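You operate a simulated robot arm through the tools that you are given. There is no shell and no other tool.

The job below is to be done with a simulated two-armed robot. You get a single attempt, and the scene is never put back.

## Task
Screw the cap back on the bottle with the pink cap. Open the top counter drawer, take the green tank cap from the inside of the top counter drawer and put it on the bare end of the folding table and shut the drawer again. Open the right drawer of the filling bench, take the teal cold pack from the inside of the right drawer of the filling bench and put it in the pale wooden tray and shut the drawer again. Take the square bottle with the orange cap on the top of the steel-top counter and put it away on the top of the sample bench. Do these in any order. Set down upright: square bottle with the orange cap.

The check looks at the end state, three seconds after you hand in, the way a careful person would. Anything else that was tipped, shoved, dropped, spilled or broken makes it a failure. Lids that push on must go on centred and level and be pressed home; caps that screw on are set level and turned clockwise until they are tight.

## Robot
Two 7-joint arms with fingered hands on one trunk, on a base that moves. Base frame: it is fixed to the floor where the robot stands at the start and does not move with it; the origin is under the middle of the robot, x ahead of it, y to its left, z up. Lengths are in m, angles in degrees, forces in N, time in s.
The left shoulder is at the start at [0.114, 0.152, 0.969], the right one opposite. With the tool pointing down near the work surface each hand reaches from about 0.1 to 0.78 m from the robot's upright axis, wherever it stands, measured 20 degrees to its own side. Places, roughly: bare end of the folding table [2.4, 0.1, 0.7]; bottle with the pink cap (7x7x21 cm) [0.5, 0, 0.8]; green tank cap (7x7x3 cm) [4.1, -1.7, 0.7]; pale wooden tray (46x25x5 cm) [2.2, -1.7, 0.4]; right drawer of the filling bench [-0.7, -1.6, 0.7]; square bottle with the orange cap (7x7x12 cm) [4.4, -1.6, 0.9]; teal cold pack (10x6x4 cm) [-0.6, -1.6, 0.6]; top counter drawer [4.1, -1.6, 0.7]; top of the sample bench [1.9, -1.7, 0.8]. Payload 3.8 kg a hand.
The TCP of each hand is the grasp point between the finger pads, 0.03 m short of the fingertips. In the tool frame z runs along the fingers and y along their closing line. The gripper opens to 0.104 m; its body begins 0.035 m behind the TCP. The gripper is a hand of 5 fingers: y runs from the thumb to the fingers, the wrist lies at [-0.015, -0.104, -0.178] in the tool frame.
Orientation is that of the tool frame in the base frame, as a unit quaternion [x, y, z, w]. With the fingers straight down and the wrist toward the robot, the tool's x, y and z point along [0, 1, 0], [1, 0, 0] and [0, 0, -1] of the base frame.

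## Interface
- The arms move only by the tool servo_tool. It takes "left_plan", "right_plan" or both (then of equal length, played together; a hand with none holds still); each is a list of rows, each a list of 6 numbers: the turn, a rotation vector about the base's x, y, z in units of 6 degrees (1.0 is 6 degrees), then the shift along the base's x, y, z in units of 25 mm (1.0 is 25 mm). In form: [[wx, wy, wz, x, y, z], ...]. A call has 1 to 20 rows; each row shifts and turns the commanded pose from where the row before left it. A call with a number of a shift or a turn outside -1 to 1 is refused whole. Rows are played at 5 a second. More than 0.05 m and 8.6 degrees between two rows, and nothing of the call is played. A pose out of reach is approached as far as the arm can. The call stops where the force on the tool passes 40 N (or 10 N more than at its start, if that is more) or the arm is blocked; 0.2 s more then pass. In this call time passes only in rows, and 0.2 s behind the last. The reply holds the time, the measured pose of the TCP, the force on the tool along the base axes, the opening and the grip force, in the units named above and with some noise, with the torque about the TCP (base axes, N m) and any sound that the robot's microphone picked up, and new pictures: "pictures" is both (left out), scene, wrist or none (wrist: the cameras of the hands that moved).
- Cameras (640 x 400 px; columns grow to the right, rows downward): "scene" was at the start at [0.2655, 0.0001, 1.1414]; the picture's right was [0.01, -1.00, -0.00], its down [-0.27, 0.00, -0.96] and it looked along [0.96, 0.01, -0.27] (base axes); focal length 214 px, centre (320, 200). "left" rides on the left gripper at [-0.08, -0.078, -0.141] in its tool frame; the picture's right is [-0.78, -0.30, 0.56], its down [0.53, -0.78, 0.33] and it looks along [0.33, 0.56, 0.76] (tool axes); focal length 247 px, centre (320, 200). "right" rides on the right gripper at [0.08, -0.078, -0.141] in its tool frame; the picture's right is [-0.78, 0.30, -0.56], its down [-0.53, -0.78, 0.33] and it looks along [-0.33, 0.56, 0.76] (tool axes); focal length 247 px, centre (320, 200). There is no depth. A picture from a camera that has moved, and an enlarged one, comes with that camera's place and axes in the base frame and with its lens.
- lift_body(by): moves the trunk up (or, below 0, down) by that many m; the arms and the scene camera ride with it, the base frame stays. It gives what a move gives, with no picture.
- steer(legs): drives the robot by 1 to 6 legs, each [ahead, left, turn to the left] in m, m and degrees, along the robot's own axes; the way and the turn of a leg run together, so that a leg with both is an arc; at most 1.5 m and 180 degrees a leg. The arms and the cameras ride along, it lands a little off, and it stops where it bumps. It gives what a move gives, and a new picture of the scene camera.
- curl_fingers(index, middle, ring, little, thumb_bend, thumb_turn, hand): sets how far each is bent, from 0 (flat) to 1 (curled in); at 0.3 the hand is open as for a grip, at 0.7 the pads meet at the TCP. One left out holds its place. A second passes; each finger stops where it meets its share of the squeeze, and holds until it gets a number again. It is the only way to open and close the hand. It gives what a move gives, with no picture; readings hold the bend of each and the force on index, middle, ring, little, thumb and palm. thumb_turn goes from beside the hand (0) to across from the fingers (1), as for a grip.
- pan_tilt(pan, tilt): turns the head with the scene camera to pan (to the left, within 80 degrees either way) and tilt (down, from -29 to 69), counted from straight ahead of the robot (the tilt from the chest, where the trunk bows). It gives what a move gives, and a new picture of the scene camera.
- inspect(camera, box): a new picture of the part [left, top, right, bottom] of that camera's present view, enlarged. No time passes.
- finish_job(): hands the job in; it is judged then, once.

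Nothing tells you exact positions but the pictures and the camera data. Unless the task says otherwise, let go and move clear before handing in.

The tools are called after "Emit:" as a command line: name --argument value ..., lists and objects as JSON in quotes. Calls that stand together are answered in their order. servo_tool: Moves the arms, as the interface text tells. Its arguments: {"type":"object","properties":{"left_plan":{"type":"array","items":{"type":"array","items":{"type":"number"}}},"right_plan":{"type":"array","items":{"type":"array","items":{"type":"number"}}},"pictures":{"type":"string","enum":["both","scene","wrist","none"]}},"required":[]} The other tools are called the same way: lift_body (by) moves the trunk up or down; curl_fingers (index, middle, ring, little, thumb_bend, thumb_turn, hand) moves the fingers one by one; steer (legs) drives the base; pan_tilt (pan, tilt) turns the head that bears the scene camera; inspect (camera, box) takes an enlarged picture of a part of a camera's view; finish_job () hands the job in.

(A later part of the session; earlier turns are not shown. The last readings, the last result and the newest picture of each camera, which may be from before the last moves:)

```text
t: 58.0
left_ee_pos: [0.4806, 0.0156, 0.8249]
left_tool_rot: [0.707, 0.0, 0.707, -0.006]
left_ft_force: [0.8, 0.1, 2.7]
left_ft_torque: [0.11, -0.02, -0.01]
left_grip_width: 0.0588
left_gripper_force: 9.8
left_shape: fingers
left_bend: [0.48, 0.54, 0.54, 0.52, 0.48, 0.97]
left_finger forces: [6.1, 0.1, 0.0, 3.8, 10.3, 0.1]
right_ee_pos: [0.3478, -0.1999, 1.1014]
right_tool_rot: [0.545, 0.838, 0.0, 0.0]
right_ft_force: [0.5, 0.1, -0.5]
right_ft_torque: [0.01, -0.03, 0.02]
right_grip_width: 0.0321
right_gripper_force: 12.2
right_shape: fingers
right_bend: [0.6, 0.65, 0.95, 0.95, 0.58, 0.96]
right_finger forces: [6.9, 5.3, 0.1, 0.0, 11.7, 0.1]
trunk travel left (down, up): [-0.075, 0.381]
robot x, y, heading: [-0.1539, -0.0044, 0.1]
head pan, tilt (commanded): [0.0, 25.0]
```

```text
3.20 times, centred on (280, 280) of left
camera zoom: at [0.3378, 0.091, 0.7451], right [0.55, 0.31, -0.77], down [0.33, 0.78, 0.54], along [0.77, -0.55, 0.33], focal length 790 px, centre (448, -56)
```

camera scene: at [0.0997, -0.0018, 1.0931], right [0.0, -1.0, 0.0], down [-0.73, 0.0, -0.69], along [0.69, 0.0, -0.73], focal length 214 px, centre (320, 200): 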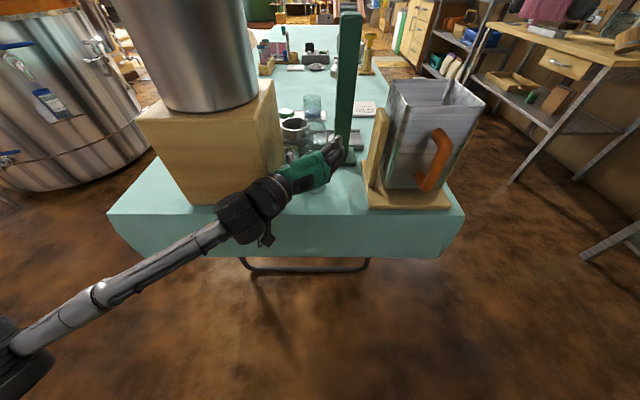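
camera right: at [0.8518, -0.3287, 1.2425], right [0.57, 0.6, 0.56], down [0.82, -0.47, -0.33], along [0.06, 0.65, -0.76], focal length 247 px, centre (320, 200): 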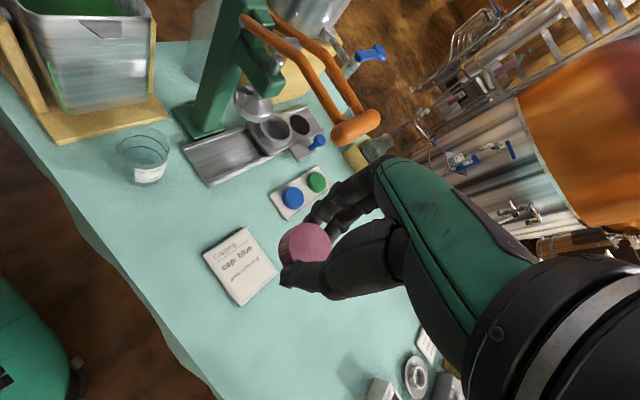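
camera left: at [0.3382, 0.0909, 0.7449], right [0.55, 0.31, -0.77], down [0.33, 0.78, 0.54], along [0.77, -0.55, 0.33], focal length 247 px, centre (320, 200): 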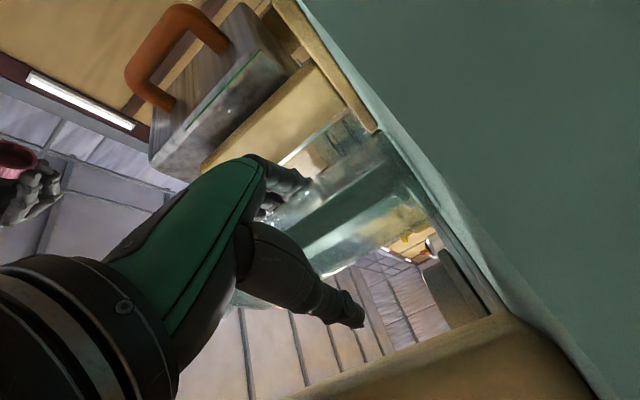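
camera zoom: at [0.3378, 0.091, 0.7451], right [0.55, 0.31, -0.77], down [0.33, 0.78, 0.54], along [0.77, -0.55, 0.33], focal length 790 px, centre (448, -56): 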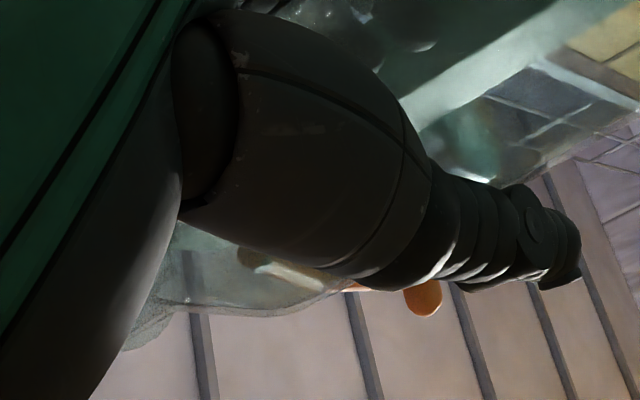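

The bottle is held (thumb 10 N), still standing flat, now near y≈0.017. I'll bring the cap over the bottle while turning the right hand counter-clockwise, leaving room for a long clockwise stroke.

Emit:
servo_tool --right_plan '[[0, 0, 1, 0.54, 0.864, -0.2], [0, 0, 1, 0.54, 0.864, -0.2], [0, 0, 1, 0.54, 0.864, -0.2], [0, 0, 1, 0.54, 0.864, -0.2], [0, 0, 1, 0.54, 0.864, -0.2], [0, 0, 1, 0.54, 0.864, -0.2], [0, 0, 1, 0.54, 0.864, -0.2], [0, 0, 1, 0.54, 0.864, -0.2], [0, 0, 1, 0.54, 0.864, -0.2], [0, 0, 1, 0.54, 0.864, -0.2]]'

Emit:
inspect --camera "scene" --box '[240, 20, 440, 180]'

Emit:
inspect --camera "right" --box '[200, 150, 440, 350]'

```text
t: 60.1
left_ee_pos: [0.4803, 0.0152, 0.8248]
left_tool_rot: [0.708, -0.001, 0.707, -0.007]
left_ft_force: [0.0, 0.8, 2.6]
left_ft_torque: [0.03, -0.03, -0.02]
left_grip_width: 0.0587
left_gripper_force: 9.8
left_shape: fingers
left_bend: [0.49, 0.54, 0.54, 0.52, 0.49, 0.97]
left_finger forces: [6.8, 0.1, 0.0, 3.2, 9.6, 0.1]
right_ee_pos: [0.4586, -0.1253, 1.0425]
right_tool_rot: [0.089, 0.996, 0.001, 0.0]
right_ft_force: [-0.4, 0.3, 0.0]
right_ft_torque: [-0.02, -0.01, 0.0]
right_grip_width: 0.0316
right_gripper_force: 11.5
right_shape: fingers
right_bend: [0.6, 0.65, 0.95, 0.95, 0.58, 0.96]
right_finger forces: [7.0, 5.3, 0.0, 0.1, 11.6, 0.0]
right hand out of reach, approached as far as the arm can: row 7, 8, 9, 10
trunk travel left (down, up): [-0.075, 0.381]
robot x, y, heading: [-0.1557, -0.0042, 0.0]
head pan, tilt (commanded): [0.0, 25.0]
camera scene: at [0.0989, -0.0016, 1.0933], right [0.0, -1.0, 0.0], down [-0.73, 0.0, -0.69], along [0.69, 0.0, -0.73], focal length 214 px, centre (320, 200)
camera right: at [0.3666, -0.1879, 1.1832], right [0.82, 0.15, 0.56], down [0.39, -0.86, -0.33], along [0.43, 0.49, -0.76], focal length 247 px, centre (320, 200)
```

scene: 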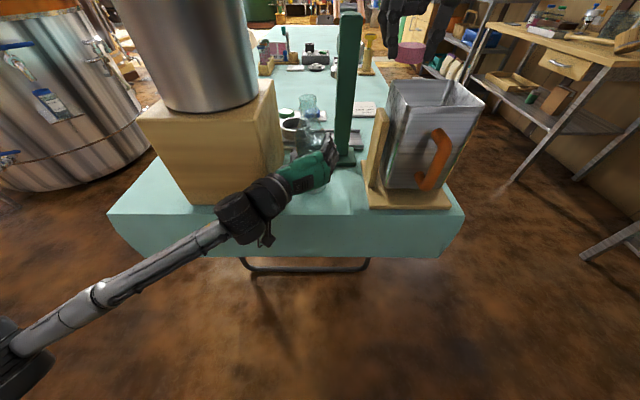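
right: 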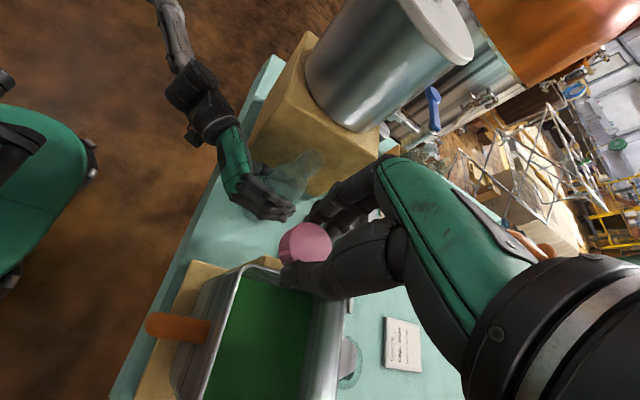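

```text
2.50 times, centred on (340, 100) of scene
camera zoom: at [0.0989, -0.0016, 1.0933], right [0.0, -1.0, 0.0], down [-0.73, 0.0, -0.69], along [0.69, 0.0, -0.73], focal length 536 px, centre (270, 450)
```

zoom: 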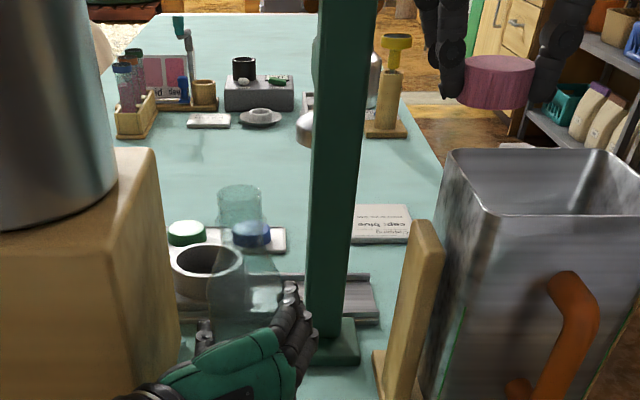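

```text
2.00 times, centred on (320, 250) of right
camera zoom: at [0.3666, -0.1879, 1.1832], right [0.82, 0.15, 0.56], down [0.39, -0.86, -0.33], along [0.43, 0.49, -0.76], focal length 494 px, centre (320, 100)
```

zoom: 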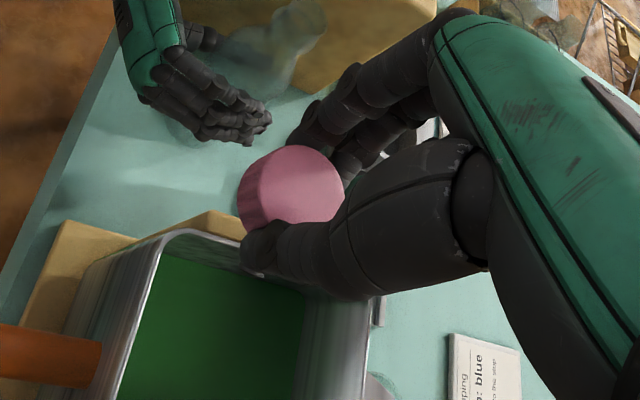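

The arm runs out of reach with the hand turned this far; I'll turn back about 36° and see which pose results.

Emit:
servo_tool --right_plan '[[0, 0, -1, 0, 0, 0], [0, 0, -1, 0, 0, 0], [0, 0, -1, 0, 0, 0], [0, 0, -1, 0, 0, 0], [0, 0, -1, 0, 0, 0], [0, 0, -1, 0, 0, 0]]' --pictures "none"

```text
t: 61.5
left_ee_pos: [0.4811, 0.0147, 0.8243]
left_tool_rot: [0.708, 0.0, 0.707, -0.006]
left_ft_force: [-0.6, -1.0, 3.3]
left_ft_torque: [0.03, 0.0, -0.02]
left_grip_width: 0.0586
left_gripper_force: 9.7
left_shape: fingers
left_bend: [0.49, 0.54, 0.54, 0.52, 0.49, 0.97]
left_finger forces: [6.6, 0.1, 0.0, 3.3, 9.6, 0.0]
right_ee_pos: [0.4588, -0.1246, 1.0426]
right_tool_rot: [0.394, 0.919, 0.0, 0.001]
right_ft_force: [0.5, -0.4, 0.1]
right_ft_torque: [0.01, -0.01, 0.0]
right_grip_width: 0.0319
right_gripper_force: 11.8
right_shape: fingers
right_bend: [0.6, 0.65, 0.95, 0.95, 0.58, 0.96]
right_finger forces: [7.0, 5.2, 0.0, 0.0, 11.5, 0.0]
trunk travel left (down, up): [-0.075, 0.381]
robot x, y, heading: [-0.1531, -0.0008, -0.1]
head pan, tilt (commanded): [0.0, 25.0]
```

Emit:
servo_tool --right_plan '[[0, 0, 0, 0.16, 0.81, 0], [0, 0, 0, 0.16, 0.81, 0], [0, 0, 0, 0.16, 0.81, 0], [0, 0, 0, 0.16, 0.81, 0], [0, 0, 0, 0.16, 0.81, 0], [0, 0, 0, 0.16, 0.81, 0], [0, 0, 0, 0.16, 0.81, 0]]'

Emit:
inspect --camera "scene" --box '[260, 20, 380, 140]'

Emit:
inspect --camera "left" --box '[0, 150, 320, 400]'

Emit:
inspect --camera "right" --box '[200, 150, 440, 350]'

```text
t: 63.1
left_ee_pos: [0.4823, 0.0152, 0.8249]
left_tool_rot: [0.707, 0.0, 0.707, -0.006]
left_ft_force: [-0.3, -1.0, 2.1]
left_ft_torque: [0.05, 0.01, 0.01]
left_grip_width: 0.0584
left_gripper_force: 10.1
left_shape: fingers
left_bend: [0.49, 0.54, 0.54, 0.52, 0.49, 0.97]
left_finger forces: [6.4, 0.0, 0.0, 3.4, 9.9, 0.0]
right_ee_pos: [0.4693, -0.0609, 1.0399]
right_tool_rot: [0.393, 0.92, 0.0, 0.0]
right_ft_force: [-1.0, 0.4, 0.1]
right_ft_torque: [-0.01, -0.03, -0.02]
right_grip_width: 0.0319
right_gripper_force: 11.0
right_shape: fingers
right_bend: [0.6, 0.65, 0.95, 0.95, 0.58, 0.96]
right_finger forces: [6.8, 5.2, 0.1, 0.1, 11.5, 0.0]
right hand out of reach, approached as far as the arm can: row 4, 5, 6, 7
trunk travel left (down, up): [-0.075, 0.381]
robot x, y, heading: [-0.1528, 0.001, -0.2]
head pan, tilt (commanded): [0.0, 25.0]
camera scene: at [0.0993, -0.0017, 1.0932], right [0.0, -1.0, 0.0], down [-0.73, 0.0, -0.69], along [0.69, 0.0, -0.73], focal length 214 px, centre (320, 200)
camera right: at [0.3579, -0.0569, 1.1806], right [0.75, -0.36, 0.56], down [-0.19, -0.92, -0.33], along [0.63, 0.14, -0.76], focal length 247 px, centre (320, 200)
```

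scene: 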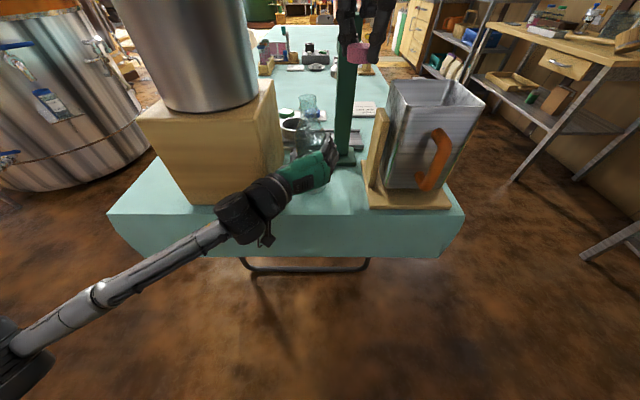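
right: 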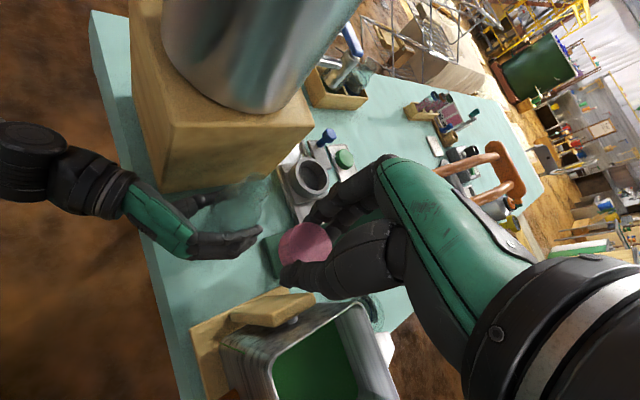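

```text
3.33 times, centred on (320, 80) of scene
camera zoom: at [0.0993, -0.0017, 1.0932], right [0.0, -1.0, 0.0], down [-0.73, 0.0, -0.69], along [0.69, 0.0, -0.73], focal length 715 px, centre (320, 600)
```

zoom: 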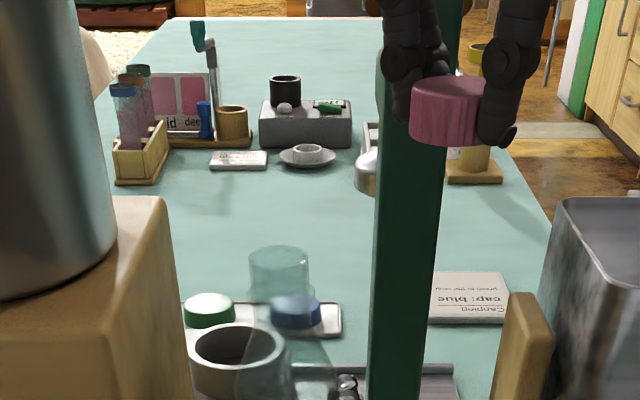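

```text
1.60 times, centred on (160, 275) of left
camera zoom: at [0.3378, 0.091, 0.745], right [0.55, 0.31, -0.77], down [0.33, 0.78, 0.54], along [0.77, -0.55, 0.33], focal length 395 px, centre (576, 80)
```

zoom: 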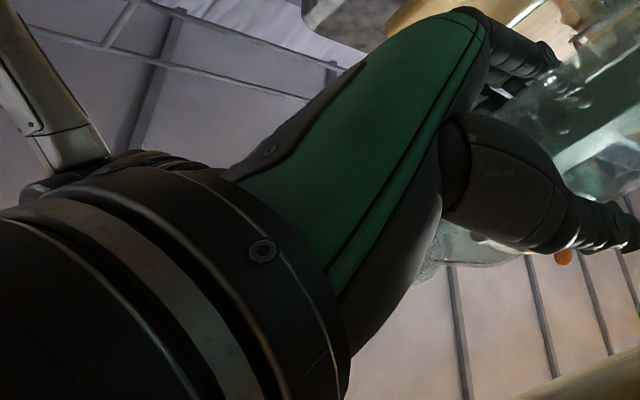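

```text
2.00 times, centred on (320, 250) of right
camera zoom: at [0.3579, -0.0569, 1.1806], right [0.75, -0.36, 0.56], down [-0.19, -0.92, -0.33], along [0.63, 0.14, -0.76], focal length 494 px, centre (320, 100)
```

zoom: 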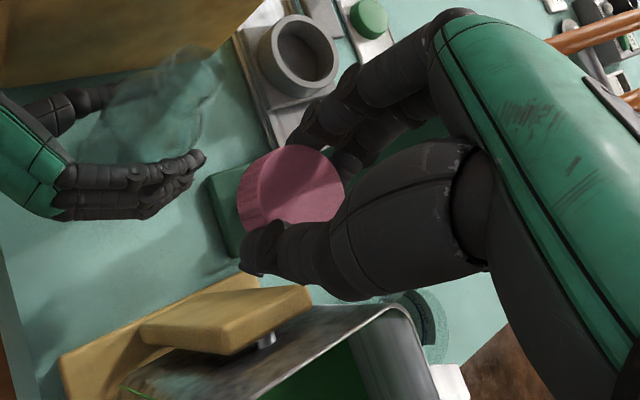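

The right arm is simply too far away (wrist distance limit), so I'll release the bottle, draw both hands back and stand about 14 cm closer.

Emit:
curl_fingers --hand "left" --index 0.34 --middle 0.34 --ring 0.34 --little 0.34 --thumb_bend 0.36

Emit:
servo_tool --left_plan '[[0, 0, 0, -0.6, 0, 0], [0, 0, 0, -0.8, 0, 0], [0, 0, 0, -1, 0, 0], [0, 0, 0, -1, 0, 0], [0, 0, 0, -1, 0, 0], [0, 0, 0, -1, 0, 0], [0, 0, 0, -1, 0, 0], [0, 0, 0, -1, 0, 0]]' --right_plan '[[0, 0, 0, -0.8, -0.3, 0.2], [0, 0, 0, -0.8, -0.3, 0.2], [0, 0, 0, -0.8, -0.3, 0.2], [0, 0, 0, -0.8, -0.3, 0.2], [0, 0, 0, -0.8, -0.3, 0.2], [0, 0, 0, -0.8, -0.3, 0.2], [0, 0, 0, -0.8, -0.3, 0.2], [0, 0, 0, -0.8, -0.3, 0.2]]' --pictures "scene"

Emit:
inspect --camera "scene" --box '[240, 60, 400, 220]'

```text
t: 64.2
left_ee_pos: [0.4812, 0.0152, 0.8255]
left_tool_rot: [0.708, 0.0, 0.707, -0.006]
left_ft_force: [-0.8, -0.9, -0.3]
left_ft_torque: [0.01, 0.0, 0.03]
left_grip_width: 0.0902
left_gripper_force: 0.1
left_shape: fingers
left_bend: [0.34, 0.34, 0.34, 0.34, 0.36, 0.97]
left_finger forces: [0.1, 0.1, 0.0, 0.0, 0.0, 0.1]
right_ee_pos: [0.468, -0.0619, 1.0414]
right_tool_rot: [0.393, 0.919, 0.0, 0.0]
right_ft_force: [0.5, 0.2, 0.5]
right_ft_torque: [0.0, -0.01, -0.04]
right_grip_width: 0.0319
right_gripper_force: 11.7
right_shape: fingers
right_bend: [0.6, 0.65, 0.95, 0.95, 0.58, 0.96]
right_finger forces: [6.8, 5.2, 0.0, 0.0, 11.5, 0.1]
trunk travel left (down, up): [-0.075, 0.381]
robot x, y, heading: [-0.1525, -0.0016, 0.1]
head pan, tilt (commanded): [0.0, 25.0]
```

```text
t: 66.0
left_ee_pos: [0.3115, 0.0005, 0.8104]
left_tool_rot: [0.707, 0.001, 0.707, -0.007]
left_ft_force: [-0.2, -1.0, -0.2]
left_ft_torque: [0.03, 0.01, 0.02]
left_grip_width: 0.0904
left_gripper_force: 0.1
left_shape: fingers
left_bend: [0.34, 0.34, 0.34, 0.34, 0.36, 0.97]
left_finger forces: [0.1, 0.0, 0.0, 0.0, 0.0, 0.1]
left hand out of reach, approached as far as the arm can: row 7, 8
right_ee_pos: [0.3083, -0.1205, 1.0807]
right_tool_rot: [0.393, 0.919, 0.001, 0.001]
right_ft_force: [0.5, -0.4, -0.6]
right_ft_torque: [0.01, -0.02, -0.01]
right_grip_width: 0.0317
right_gripper_force: 11.9
right_shape: fingers
right_bend: [0.6, 0.65, 0.95, 0.95, 0.58, 0.96]
right_finger forces: [6.9, 5.3, 0.1, 0.1, 11.4, 0.0]
trunk travel left (down, up): [-0.075, 0.381]
robot x, y, heading: [-0.1506, 0.0049, -0.1]
head pan, tilt (commanded): [0.0, 25.0]
camera scene: at [0.0988, -0.0023, 1.0934], right [0.0, -1.0, 0.0], down [-0.73, 0.0, -0.69], along [0.69, 0.0, -0.73], focal length 214 px, centre (320, 200)
```

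scene: 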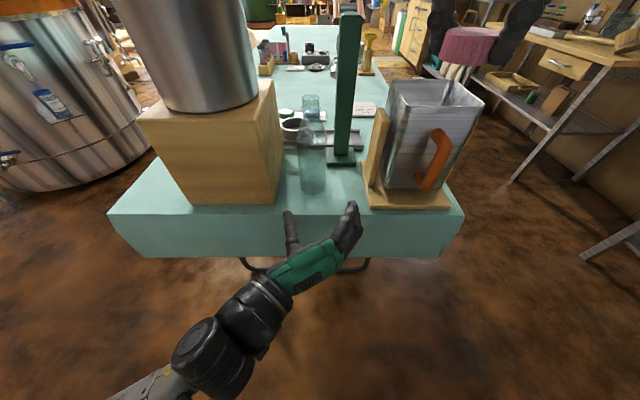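

```text
2.50 times, centred on (320, 140) of scene
camera zoom: at [0.0988, -0.0023, 1.0934], right [0.0, -1.0, 0.0], down [-0.73, 0.0, -0.69], along [0.69, 0.0, -0.73], focal length 536 px, centre (320, 350)
```

zoom: 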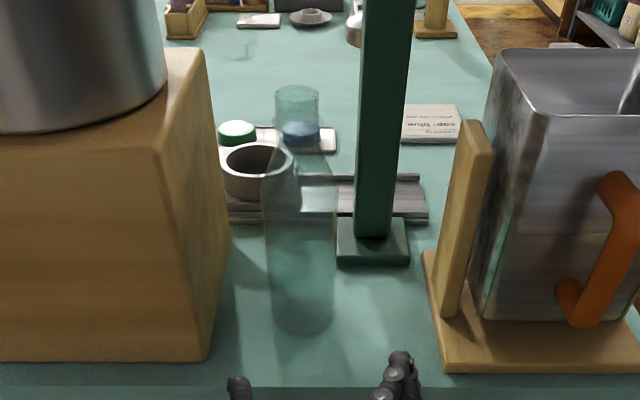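

The bottle stands cleanly at about [0.490, 0.0145], lip z≈0.942. I'll shift left 4 cm, line the left hand up with it, then drive forward.

Emit:
steer --legs '[[0, 0.04, 0]]'

```text
t: 66.8
left_ee_pos: [0.3124, 0.0406, 0.8096]
left_tool_rot: [0.708, 0.001, 0.706, -0.006]
left_ft_force: [0.1, 0.9, 0.5]
left_ft_torque: [-0.02, -0.02, -0.04]
left_grip_width: 0.0902
left_gripper_force: 0.0
left_shape: fingers
left_bend: [0.34, 0.34, 0.34, 0.34, 0.36, 0.97]
left_finger forces: [0.0, 0.0, 0.0, 0.1, 0.1, 0.1]
right_ee_pos: [0.3097, -0.0809, 1.0797]
right_tool_rot: [0.393, 0.92, 0.0, 0.0]
right_ft_force: [-0.8, -0.2, 0.8]
right_ft_torque: [0.0, -0.01, 0.01]
right_grip_width: 0.0319
right_gripper_force: 11.9
right_shape: fingers
right_bend: [0.6, 0.65, 0.95, 0.95, 0.58, 0.96]
right_finger forces: [6.9, 5.3, 0.0, 0.1, 11.5, 0.1]
trunk travel left (down, up): [-0.075, 0.381]
robot x, y, heading: [-0.1512, 0.0374, -0.3]
head pan, tilt (commanded): [0.0, 25.0]
camera scene: at [0.0996, 0.0378, 1.0931], right [0.0, -1.0, 0.0], down [-0.73, 0.0, -0.69], along [0.69, 0.0, -0.73], focal length 214 px, centre (320, 200)
```

scene: 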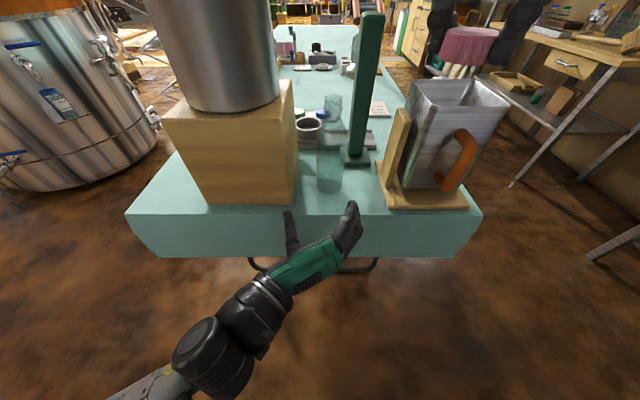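

Emit:
servo_tool --left_plan '[[0, 0, 0, 0.3, -0.4, 0.2], [0, 0, 0, 0.3, -0.4, 0.2], [0, 0, 0, 0.3, -0.34, 0.1]]' --pictures "none"

Emit:
steer --legs '[[0.1, 0, 0.2]]'

Emit:
inspect --camera "scene" --box '[240, 80, 400, 240]'

```text
t: 67.6
left_ee_pos: [0.3347, 0.0099, 0.823]
left_tool_rot: [0.708, 0.0, 0.707, -0.006]
left_ft_force: [-0.1, 0.4, 0.5]
left_ft_torque: [0.01, -0.02, -0.02]
left_grip_width: 0.0901
left_gripper_force: 0.1
left_shape: fingers
left_bend: [0.34, 0.34, 0.34, 0.34, 0.36, 0.97]
left_finger forces: [0.0, 0.0, 0.1, 0.0, 0.1, 0.0]
right_ee_pos: [0.3097, -0.0817, 1.0802]
right_tool_rot: [0.393, 0.92, 0.001, 0.0]
right_ft_force: [0.2, -0.3, 0.3]
right_ft_torque: [0.0, 0.01, 0.01]
right_grip_width: 0.0321
right_gripper_force: 11.3
right_shape: fingers
right_bend: [0.6, 0.65, 0.95, 0.95, 0.58, 0.96]
right_finger forces: [6.9, 5.4, 0.0, 0.0, 11.5, 0.1]
trunk travel left (down, up): [-0.075, 0.381]
robot x, y, heading: [-0.1508, 0.0344, -0.2]
head pan, tilt (commanded): [0.0, 25.0]
```

```text
t: 68.8
left_ee_pos: [0.4359, 0.0124, 0.822]
left_tool_rot: [0.708, 0.002, 0.707, -0.007]
left_ft_force: [0.6, 0.3, -0.1]
left_ft_torque: [0.01, 0.01, -0.01]
left_grip_width: 0.0904
left_gripper_force: 0.0
left_shape: fingers
left_bend: [0.34, 0.34, 0.34, 0.34, 0.36, 0.97]
left_finger forces: [0.0, 0.1, 0.0, 0.1, 0.1, 0.0]
right_ee_pos: [0.4098, -0.0794, 1.0789]
right_tool_rot: [0.391, 0.921, 0.0, -0.001]
right_ft_force: [-0.4, 0.5, -0.6]
right_ft_torque: [0.0, 0.01, -0.01]
right_grip_width: 0.0321
right_gripper_force: 11.7
right_shape: fingers
right_bend: [0.6, 0.65, 0.95, 0.95, 0.58, 0.96]
right_finger forces: [6.9, 5.3, 0.1, 0.0, 11.5, 0.0]
trunk travel left (down, up): [-0.075, 0.381]
robot x, y, heading: [-0.0498, 0.0386, 0.1]
head pan, tilt (commanded): [0.0, 25.0]
camera scene: at [0.2011, 0.0376, 1.0929], right [0.0, -1.0, 0.0], down [-0.73, 0.0, -0.69], along [0.69, 0.0, -0.73], focal length 214 px, centre (320, 200)
```

scene: 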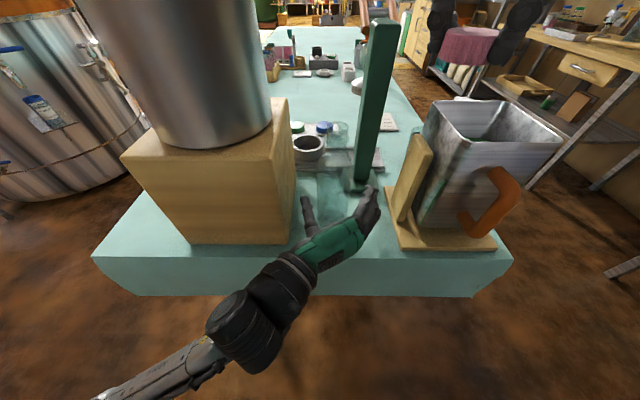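

```text
2.50 times, centred on (320, 160) of scene
camera zoom: at [0.2011, 0.0376, 1.0929], right [0.0, -1.0, 0.0], down [-0.73, 0.0, -0.69], along [0.69, 0.0, -0.73], focal length 536 px, centre (320, 300)
```

zoom: 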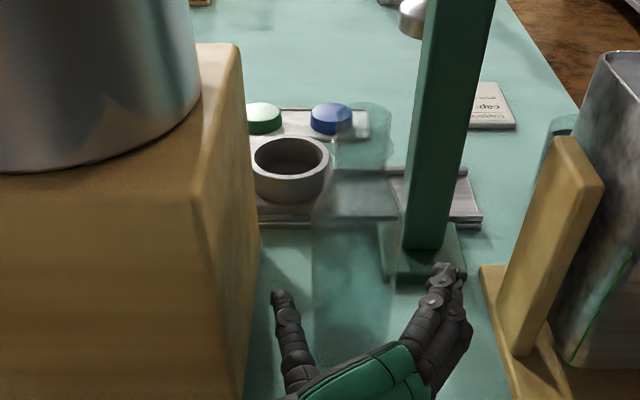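

Left hand straddles again. Now test whether the right hand reaches over the bottle from here.

Emit:
servo_tool --right_plan '[[0, 0, 0.5, 0.8, 0.94, -0.2], [0, 0, 0.5, 0.8, 0.94, -0.2], [0, 0, 0.5, 0.8, 0.94, -0.2], [0, 0, 0.5, 0.8, 0.94, -0.2]]' --pictures "both"

Emit:
inspect --camera "scene" --box '[260, 40, 420, 200]'

Emit:
inspect --camera "right" --box '[200, 150, 440, 350]'

Emit:
inspect --camera "left" --box '[100, 150, 420, 400]'

```text
t: 69.8
left_ee_pos: [0.4352, 0.0131, 0.8225]
left_tool_rot: [0.708, 0.002, 0.706, -0.006]
left_ft_force: [0.6, 0.3, 0.3]
left_ft_torque: [-0.02, 0.05, -0.01]
left_grip_width: 0.0902
left_gripper_force: 0.1
left_shape: fingers
left_bend: [0.34, 0.34, 0.34, 0.34, 0.36, 0.97]
left_finger forces: [0.0, 0.0, 0.0, 0.0, 0.1, 0.1]
right_ee_pos: [0.4937, 0.0147, 1.0593]
right_tool_rot: [0.293, 0.956, 0.001, -0.001]
right_ft_force: [0.5, -0.3, 0.0]
right_ft_torque: [-0.03, -0.02, -0.01]
right_grip_width: 0.032
right_gripper_force: 11.8
right_shape: fingers
right_bend: [0.6, 0.65, 0.95, 0.95, 0.58, 0.96]
right_finger forces: [6.9, 5.3, 0.0, 0.0, 11.5, 0.0]
trunk travel left (down, up): [-0.075, 0.381]
robot x, y, heading: [-0.0486, 0.0383, 0.0]
head pan, tilt (commanded): [0.0, 25.0]
camera scene: at [0.2011, 0.0381, 1.0928], right [0.0, -1.0, 0.0], down [-0.73, 0.0, -0.69], along [0.69, 0.0, -0.73], focal length 214 px, centre (320, 200)
camera right: at [0.3845, -0.005, 1.2], right [0.81, -0.19, 0.56], down [0.01, -0.94, -0.33], along [0.59, 0.27, -0.76], focal length 247 px, centre (320, 200)
```

scene: 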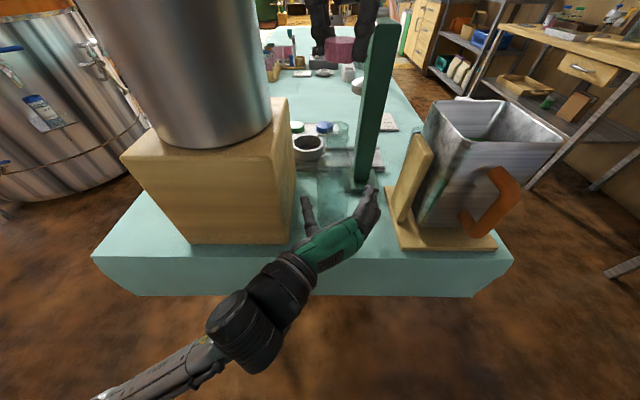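
right: 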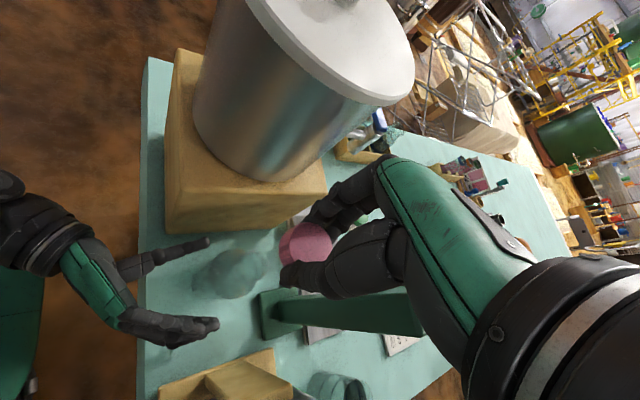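

```text
2.50 times, centred on (340, 120) of scene
camera zoom: at [0.2011, 0.0381, 1.0928], right [0.0, -1.0, 0.0], down [-0.73, 0.0, -0.69], along [0.69, 0.0, -0.73], focal length 536 px, centre (270, 400)
```

zoom: 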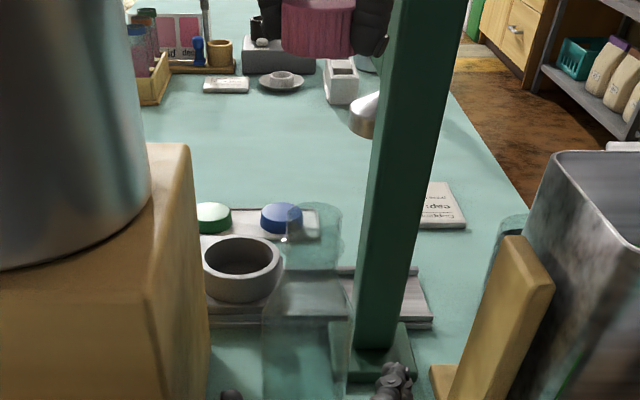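

```text
2.00 times, centred on (320, 250) of right
camera zoom: at [0.3845, -0.005, 1.2], right [0.81, -0.19, 0.56], down [0.01, -0.94, -0.33], along [0.59, 0.27, -0.76], focal length 494 px, centre (320, 100)
```

zoom: 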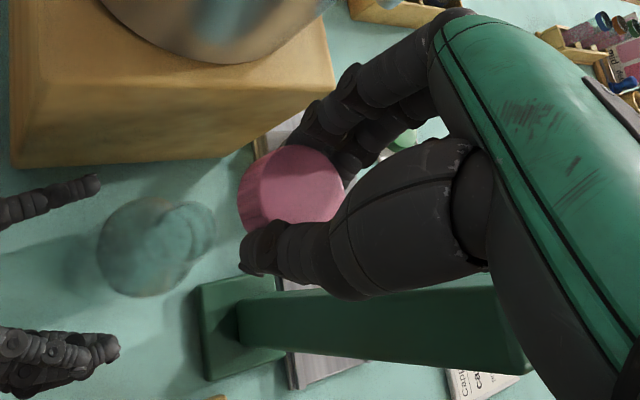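

```text
1.60 times, centred on (260, 275) of left
camera zoom: at [0.2922, 0.0887, 0.7425], right [0.55, 0.31, -0.78], down [0.32, 0.78, 0.54], along [0.77, -0.55, 0.33], focal length 395 px, centre (416, 80)
```

zoom: 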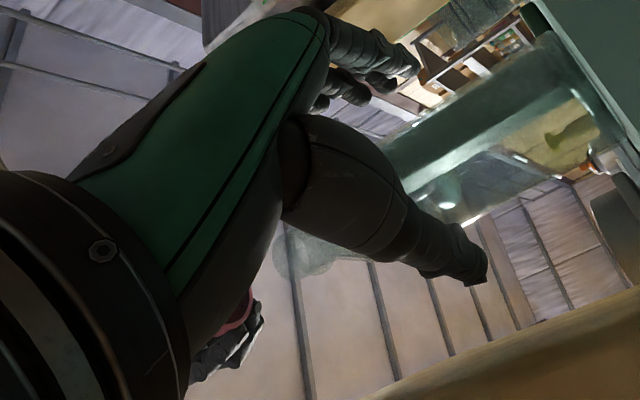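

The right hand now reaches over the bottle with a 56° counter-clockwise turn. I'll level the head to see the cap edge-on against the bottle.

Emit:
pan_tilt --pan 0 --tilt 8

Emit:
inspect --camera "scene" --box '[270, 130, 390, 270]'

```text
t: 70.6
left_ee_pos: [0.4344, 0.0126, 0.8228]
left_tool_rot: [0.707, 0.001, 0.707, -0.008]
left_ft_force: [1.0, 0.6, -0.4]
left_ft_torque: [-0.01, -0.03, -0.03]
left_grip_width: 0.0905
left_gripper_force: 0.0
left_shape: fingers
left_bend: [0.34, 0.34, 0.34, 0.34, 0.36, 0.97]
left_finger forces: [0.0, 0.0, 0.0, 0.0, 0.0, 0.1]
right_ee_pos: [0.4921, 0.0132, 1.06]
right_tool_rot: [0.294, 0.956, 0.001, 0.0]
right_ft_force: [0.1, -0.7, 0.1]
right_ft_torque: [0.01, 0.01, -0.01]
right_grip_width: 0.032
right_gripper_force: 11.8
right_shape: fingers
right_bend: [0.6, 0.65, 0.95, 0.95, 0.58, 0.96]
right_finger forces: [6.9, 5.3, 0.0, 0.0, 11.5, 0.0]
trunk travel left (down, up): [-0.075, 0.381]
robot x, y, heading: [-0.0565, 0.0358, -0.2]
head pan, tilt (commanded): [0.0, 8.0]
camera scene: at [0.2108, 0.0376, 1.1186], right [0.0, -1.0, 0.0], down [-0.5, 0.0, -0.87], along [0.87, 0.0, -0.5], focal length 214 px, centre (320, 200)
```

scene: 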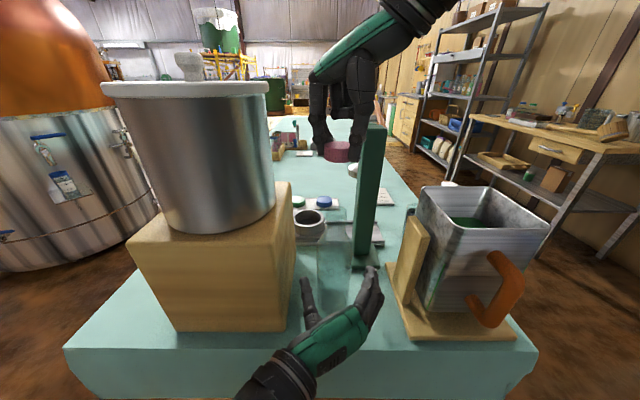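

```text
2.86 times, centred on (330, 200) of scene
camera zoom: at [0.2108, 0.0376, 1.1186], right [0.0, -1.0, 0.0], down [-0.5, 0.0, -0.87], along [0.87, 0.0, -0.5], focal length 613 px, centre (291, 200)
```

zoom: 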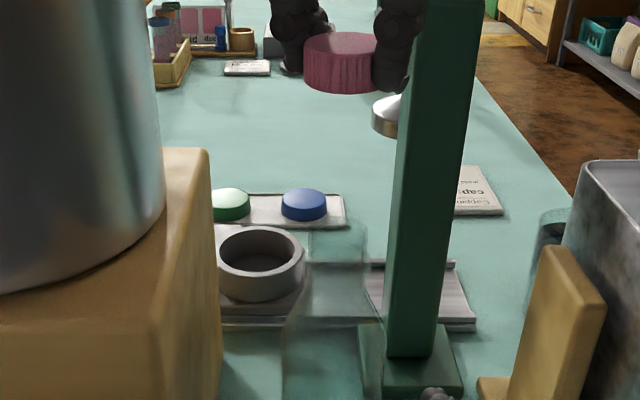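

Emit:
inspect --camera "right" --box '[260, 200, 360, 280]'

Emit:
inspect --camera "right" --box '[180, 220, 300, 320]'

```text
5.00 times, centred on (310, 240) of right
camera zoom: at [0.3829, -0.0057, 1.2006], right [0.81, -0.19, 0.56], down [0.01, -0.94, -0.33], along [0.59, 0.27, -0.76], focal length 1235 px, centre (370, 0)
```

zoom: 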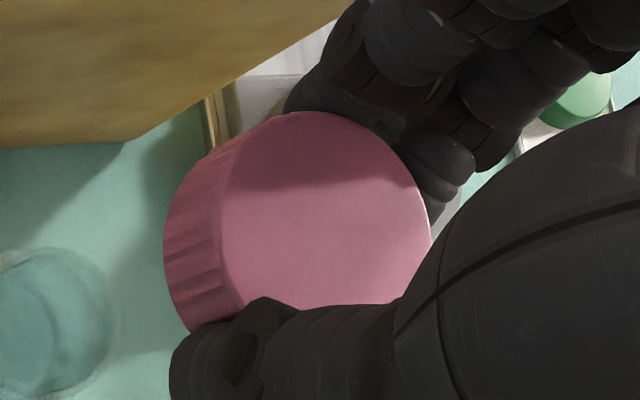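

```text
4.00 times, centred on (240, 270) of right
camera zoom: at [0.3829, -0.0057, 1.2006], right [0.81, -0.19, 0.56], down [0.01, -0.94, -0.33], along [0.59, 0.27, -0.76], focal length 988 px, centre (640, -80)
```

zoom: 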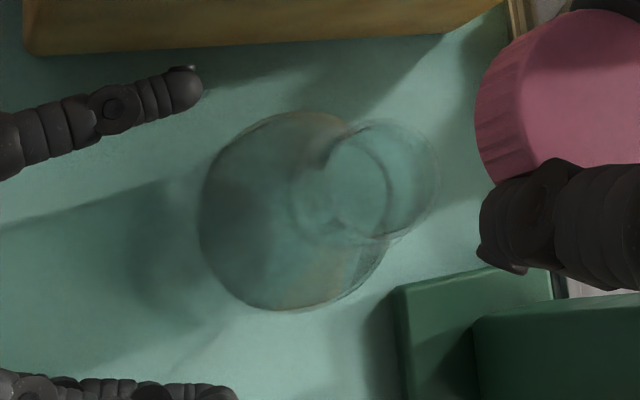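

The cap is at about [0.487, 0.014] and the bottle neck at about [0.4845, 0.013]. I'll re-grip the bottle with the left hand, then re-measure.

Emit:
servo_tool --left_plan '[[0, 0, 0, 0.6, 0, 0], [0, 0, 0, 0.6, 0, 0], [0, 0, 0, 0.6, 0, 0]]' --pictures "none"

Emit:
curl_fingers --hand "left" --index 0.5 --middle 0.5 --ring 0.5 --little 0.5 --thumb_bend 0.5

Emit:
curl_fingers --hand "left" --index 0.56 --middle 0.6 --ring 0.6 --little 0.56 --thumb_bend 0.56

Emit:
inspect --camera "right" --box '[180, 220, 300, 320]'

Emit:
inspect --camera "scene" --box '[270, 130, 390, 270]'

```text
t: 71.4
left_ee_pos: [0.4799, 0.0123, 0.8218]
left_tool_rot: [0.708, 0.002, 0.706, -0.008]
left_ft_force: [0.6, 0.2, -0.1]
left_ft_torque: [0.02, 0.01, 0.0]
left_grip_width: 0.0901
left_gripper_force: 0.0
left_shape: fingers
left_bend: [0.34, 0.34, 0.34, 0.34, 0.36, 0.97]
left_finger forces: [0.0, 0.0, 0.1, 0.0, 0.0, 0.1]
right_ee_pos: [0.4913, 0.0138, 1.0599]
right_tool_rot: [0.293, 0.956, 0.0, 0.0]
right_ft_force: [-0.8, 0.1, 0.2]
right_ft_torque: [-0.01, -0.02, 0.02]
right_grip_width: 0.0319
right_gripper_force: 11.8
right_shape: fingers
right_bend: [0.6, 0.65, 0.95, 0.95, 0.58, 0.96]
right_finger forces: [7.0, 5.3, 0.1, 0.0, 11.5, 0.0]
trunk travel left (down, up): [-0.075, 0.381]
robot x, y, heading: [-0.0529, 0.0363, -0.1]
head pan, tilt (commanded): [0.0, 8.0]
```

```text
t: 72.4
left_ee_pos: [0.4802, 0.0113, 0.822]
left_tool_rot: [0.708, 0.001, 0.707, -0.008]
left_ft_force: [-0.8, 0.0, 0.6]
left_ft_torque: [0.01, -0.01, 0.04]
left_grip_width: 0.0607
left_gripper_force: 4.6
left_shape: fingers
left_bend: [0.47, 0.5, 0.5, 0.49, 0.47, 0.97]
left_finger forces: [3.4, 0.0, 0.0, 1.3, 4.9, 0.0]
right_ee_pos: [0.494, 0.0146, 1.0596]
right_tool_rot: [0.293, 0.956, 0.001, 0.0]
right_ft_force: [-0.4, 0.8, -0.4]
right_ft_torque: [0.02, -0.01, -0.01]
right_grip_width: 0.0319
right_gripper_force: 11.9
right_shape: fingers
right_bend: [0.6, 0.65, 0.95, 0.95, 0.58, 0.96]
right_finger forces: [6.8, 5.3, 0.0, 0.1, 11.5, 0.1]
trunk travel left (down, up): [-0.075, 0.381]
robot x, y, heading: [-0.0511, 0.0354, 0.2]
head pan, tilt (commanded): [0.0, 8.0]
```

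```text
t: 73.4
left_ee_pos: [0.4792, 0.0119, 0.8222]
left_tool_rot: [0.707, 0.001, 0.707, -0.007]
left_ft_force: [-0.1, 0.7, 3.9]
left_ft_torque: [0.1, -0.01, -0.01]
left_grip_width: 0.0574
left_gripper_force: 13.4
left_shape: fingers
left_bend: [0.5, 0.59, 0.58, 0.53, 0.49, 0.96]
left_finger forces: [6.6, 1.1, 2.0, 4.0, 13.9, 0.1]
right_ee_pos: [0.4917, 0.0141, 1.0613]
right_tool_rot: [0.293, 0.956, 0.0, 0.0]
right_ft_force: [-0.5, -0.1, -0.1]
right_ft_torque: [0.01, -0.03, -0.04]
right_grip_width: 0.0318
right_gripper_force: 11.8
right_shape: fingers
right_bend: [0.6, 0.65, 0.95, 0.95, 0.58, 0.96]
right_finger forces: [6.9, 5.3, 0.1, 0.1, 11.5, 0.0]
trunk travel left (down, up): [-0.075, 0.381]
robot x, y, heading: [-0.048, 0.0399, 0.1]
head pan, tilt (commanded): [0.0, 8.0]
```

```text
4.00 times, centred on (240, 270) of right
camera zoom: at [0.3827, -0.0056, 1.2007], right [0.81, -0.19, 0.56], down [0.01, -0.94, -0.33], along [0.59, 0.27, -0.76], focal length 988 px, centre (640, -80)
```

zoom: 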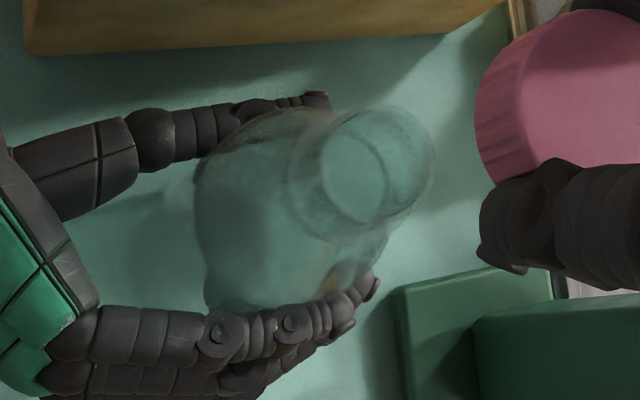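

```text
2.86 times, centred on (330, 200) of scene
camera zoom: at [0.2104, 0.0376, 1.1188], right [0.0, -1.0, 0.0], down [-0.49, 0.0, -0.87], along [0.87, 0.0, -0.49], focal length 613 px, centre (291, 200)
```

zoom: 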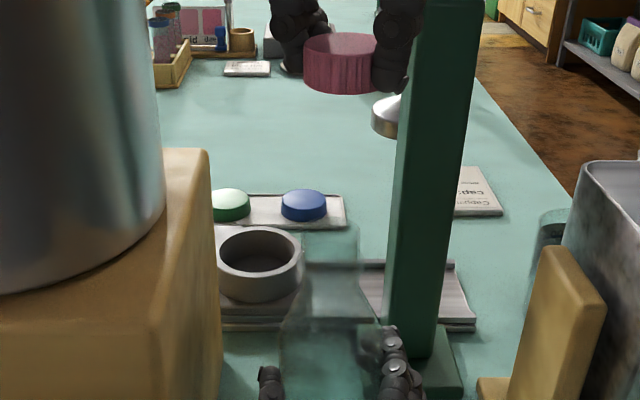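

Neck is now at about [0.483, 0.017]. I'll shift the cap over it and come down to about 1 cm above the lip, then re-check.

Emit:
servo_tool --right_plan '[[0, 0, 0, -0.08, 0.05, -0.7], [0, 0, 0, -0.08, 0.05, -0.7], [0, 0, 0, 0, 0, -0.7], [0, 0, 0, 0, 0, -0.6]]' --pictures "none"

Emit:
inspect --camera "right" --box '[240, 190, 380, 300]'

Emit:
inspect --camera "scene" --box '[280, 150, 380, 250]'

Emit:
inspect --camera "left" --box '[100, 200, 420, 400]'

```text
t: 74.4
left_ee_pos: [0.4798, 0.0115, 0.8222]
left_tool_rot: [0.708, 0.001, 0.706, -0.008]
left_ft_force: [0.9, 0.7, 4.3]
left_ft_torque: [0.1, -0.02, 0.02]
left_grip_width: 0.0578
left_gripper_force: 13.6
left_shape: fingers
left_bend: [0.5, 0.59, 0.58, 0.53, 0.49, 0.97]
left_finger forces: [6.7, 1.0, 1.8, 4.3, 14.0, 0.0]
right_ee_pos: [0.4892, 0.017, 0.9929]
right_tool_rot: [0.293, 0.956, 0.0, 0.0]
right_ft_force: [0.2, 0.6, 0.1]
right_ft_torque: [-0.02, 0.0, -0.04]
right_grip_width: 0.0318
right_gripper_force: 11.8
right_shape: fingers
right_bend: [0.6, 0.65, 0.95, 0.95, 0.58, 0.96]
right_finger forces: [6.8, 5.3, 0.1, 0.0, 11.4, 0.0]
trunk travel left (down, up): [-0.075, 0.381]
robot x, y, heading: [-0.0516, 0.0356, 0.1]
head pan, tilt (commanded): [0.0, 8.0]
```

```text
3.64 times, centred on (310, 245) of right
camera zoom: at [0.3794, -0.0025, 1.132], right [0.81, -0.19, 0.56], down [0.01, -0.94, -0.33], along [0.59, 0.27, -0.76], focal length 898 px, centre (356, 36)
```

zoom: 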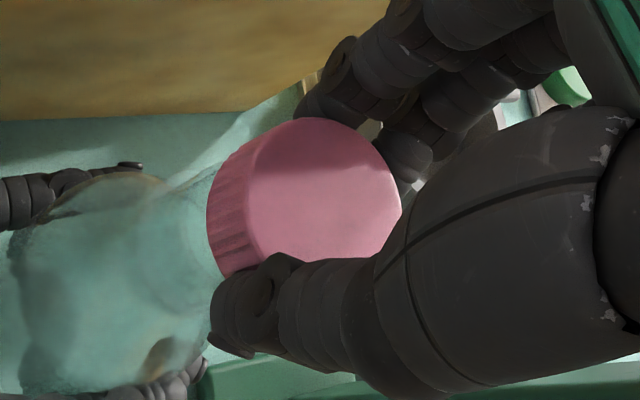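

```text
4.00 times, centred on (330, 200) of scene
camera zoom: at [0.2105, 0.0376, 1.1187], right [0.0, -1.0, 0.0], down [-0.49, 0.0, -0.87], along [0.87, 0.0, -0.49], focal length 858 px, centre (280, 200)
```

zoom: 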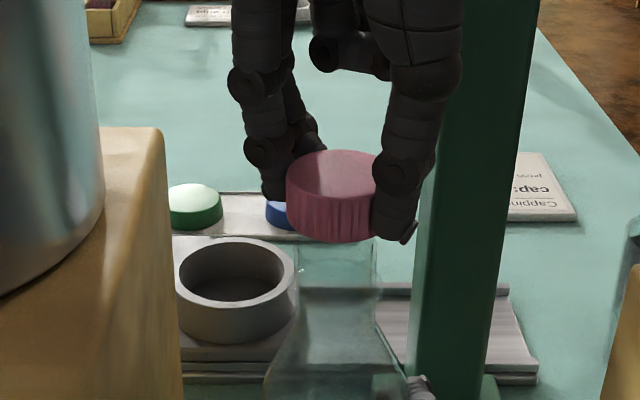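

```text
2.00 times, centred on (260, 300) of left
camera zoom: at [0.3363, 0.0874, 0.7426], right [0.55, 0.31, -0.77], down [0.32, 0.78, 0.54], along [0.77, -0.55, 0.33], focal length 494 px, centre (440, 0)
```

zoom: 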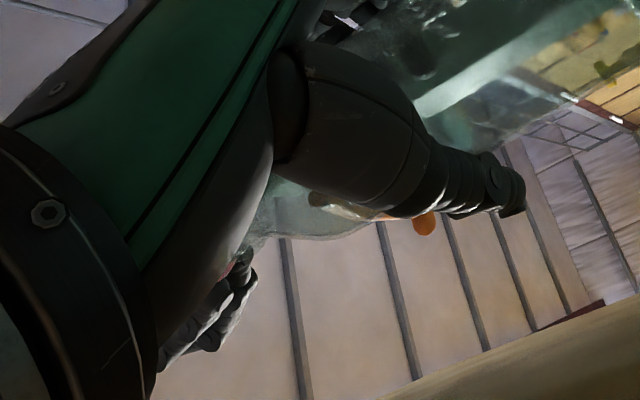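

Cap and neck are aligned within about 1–2 mm. I'll lower the cap slowly onto the lip and watch the force.

Emit:
servo_tool --right_plan '[[0, 0, 0, -0.06, 0, -0.2], [0, 0, 0, 0, 0, -0.2], [0, 0, 0, 0, 0, -0.15], [0, 0, 0, 0, 0, -0.1]]' --pictures "none"

Emit:
inspect --camera "scene" --box '[280, 150, 380, 250]'

```text
t: 75.4
left_ee_pos: [0.4797, 0.0118, 0.8228]
left_tool_rot: [0.708, 0.002, 0.706, -0.007]
left_ft_force: [0.9, -2.2, 3.9]
left_ft_torque: [0.21, 0.07, 0.02]
left_grip_width: 0.0577
left_gripper_force: 15.3
left_shape: fingers
left_bend: [0.5, 0.59, 0.58, 0.53, 0.49, 0.97]
left_finger forces: [7.2, 1.2, 2.8, 5.3, 14.0, 0.0]
right_ee_pos: [0.4852, 0.017, 0.973]
right_tool_rot: [0.294, 0.956, 0.0, -0.001]
right_ft_force: [-0.5, 1.8, 0.4]
right_ft_torque: [0.08, -0.01, 0.01]
right_grip_width: 0.0314
right_gripper_force: 12.1
right_shape: fingers
right_bend: [0.6, 0.66, 0.95, 0.95, 0.59, 0.95]
right_finger forces: [8.4, 4.9, 0.0, 0.0, 11.6, 0.0]
trunk travel left (down, up): [-0.075, 0.381]
robot x, y, heading: [-0.0509, 0.036, 0.0]
head pan, tilt (commanded): [0.0, 8.0]
```

```text
4.00 times, centred on (330, 200) of scene
camera zoom: at [0.2109, 0.0375, 1.1184], right [0.0, -1.0, 0.0], down [-0.49, 0.0, -0.87], along [0.87, 0.0, -0.49], focal length 858 px, centre (280, 200)
```

zoom: 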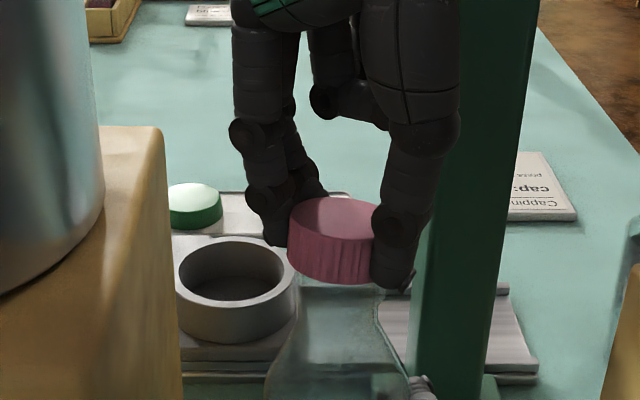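

Only a small sideways force (1.8 N): the cap is over the neck. I'll ease it 1 mm to +y and keep lowering.

Emit:
servo_tool --right_plan '[[0, 0, 0, 0, 0.05, 0], [0, 0, 0, 0, 0, -0.12], [0, 0, 0, 0, 0, -0.12], [0, 0, 0, 0, 0, -0.12]]' --pictures "none"

Emit:
inspect --camera "scene" --box '[290, 170, 370, 250]'

```text
t: 76.4
left_ee_pos: [0.4796, 0.0118, 0.8228]
left_tool_rot: [0.708, 0.001, 0.706, -0.007]
left_ft_force: [0.5, -1.2, 2.2]
left_ft_torque: [0.2, 0.04, -0.01]
left_grip_width: 0.0577
left_gripper_force: 15.0
left_shape: fingers
left_bend: [0.5, 0.59, 0.58, 0.53, 0.49, 0.97]
left_finger forces: [7.0, 1.3, 2.4, 4.9, 13.6, 0.0]
right_ee_pos: [0.4842, 0.0172, 0.967]
right_tool_rot: [0.293, 0.956, 0.001, 0.001]
right_ft_force: [0.2, 0.7, 3.3]
right_ft_torque: [-0.02, -0.06, -0.02]
right_grip_width: 0.0313
right_gripper_force: 12.9
right_shape: fingers
right_bend: [0.6, 0.66, 0.95, 0.95, 0.59, 0.95]
right_finger forces: [7.9, 5.8, 0.0, 0.0, 12.0, 0.1]
trunk travel left (down, up): [-0.075, 0.381]
robot x, y, heading: [-0.0526, 0.0376, -0.2]
head pan, tilt (commanded): [0.0, 8.0]
```

```text
5.00 times, centred on (330, 210) of scene
camera zoom: at [0.2101, 0.0375, 1.1189], right [0.0, -1.0, 0.0], down [-0.49, 0.0, -0.87], along [0.87, 0.0, -0.49], focal length 1072 px, centre (270, 150)
```

zoom: 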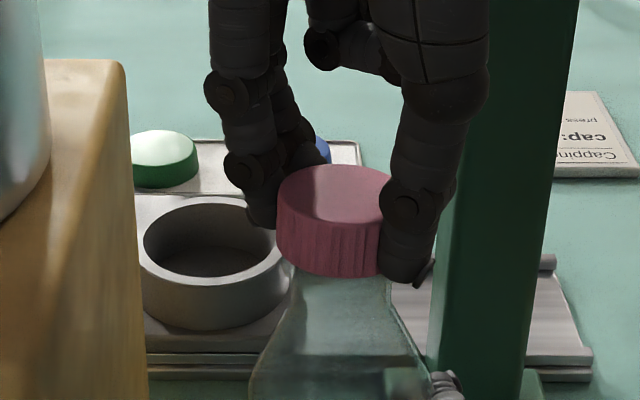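

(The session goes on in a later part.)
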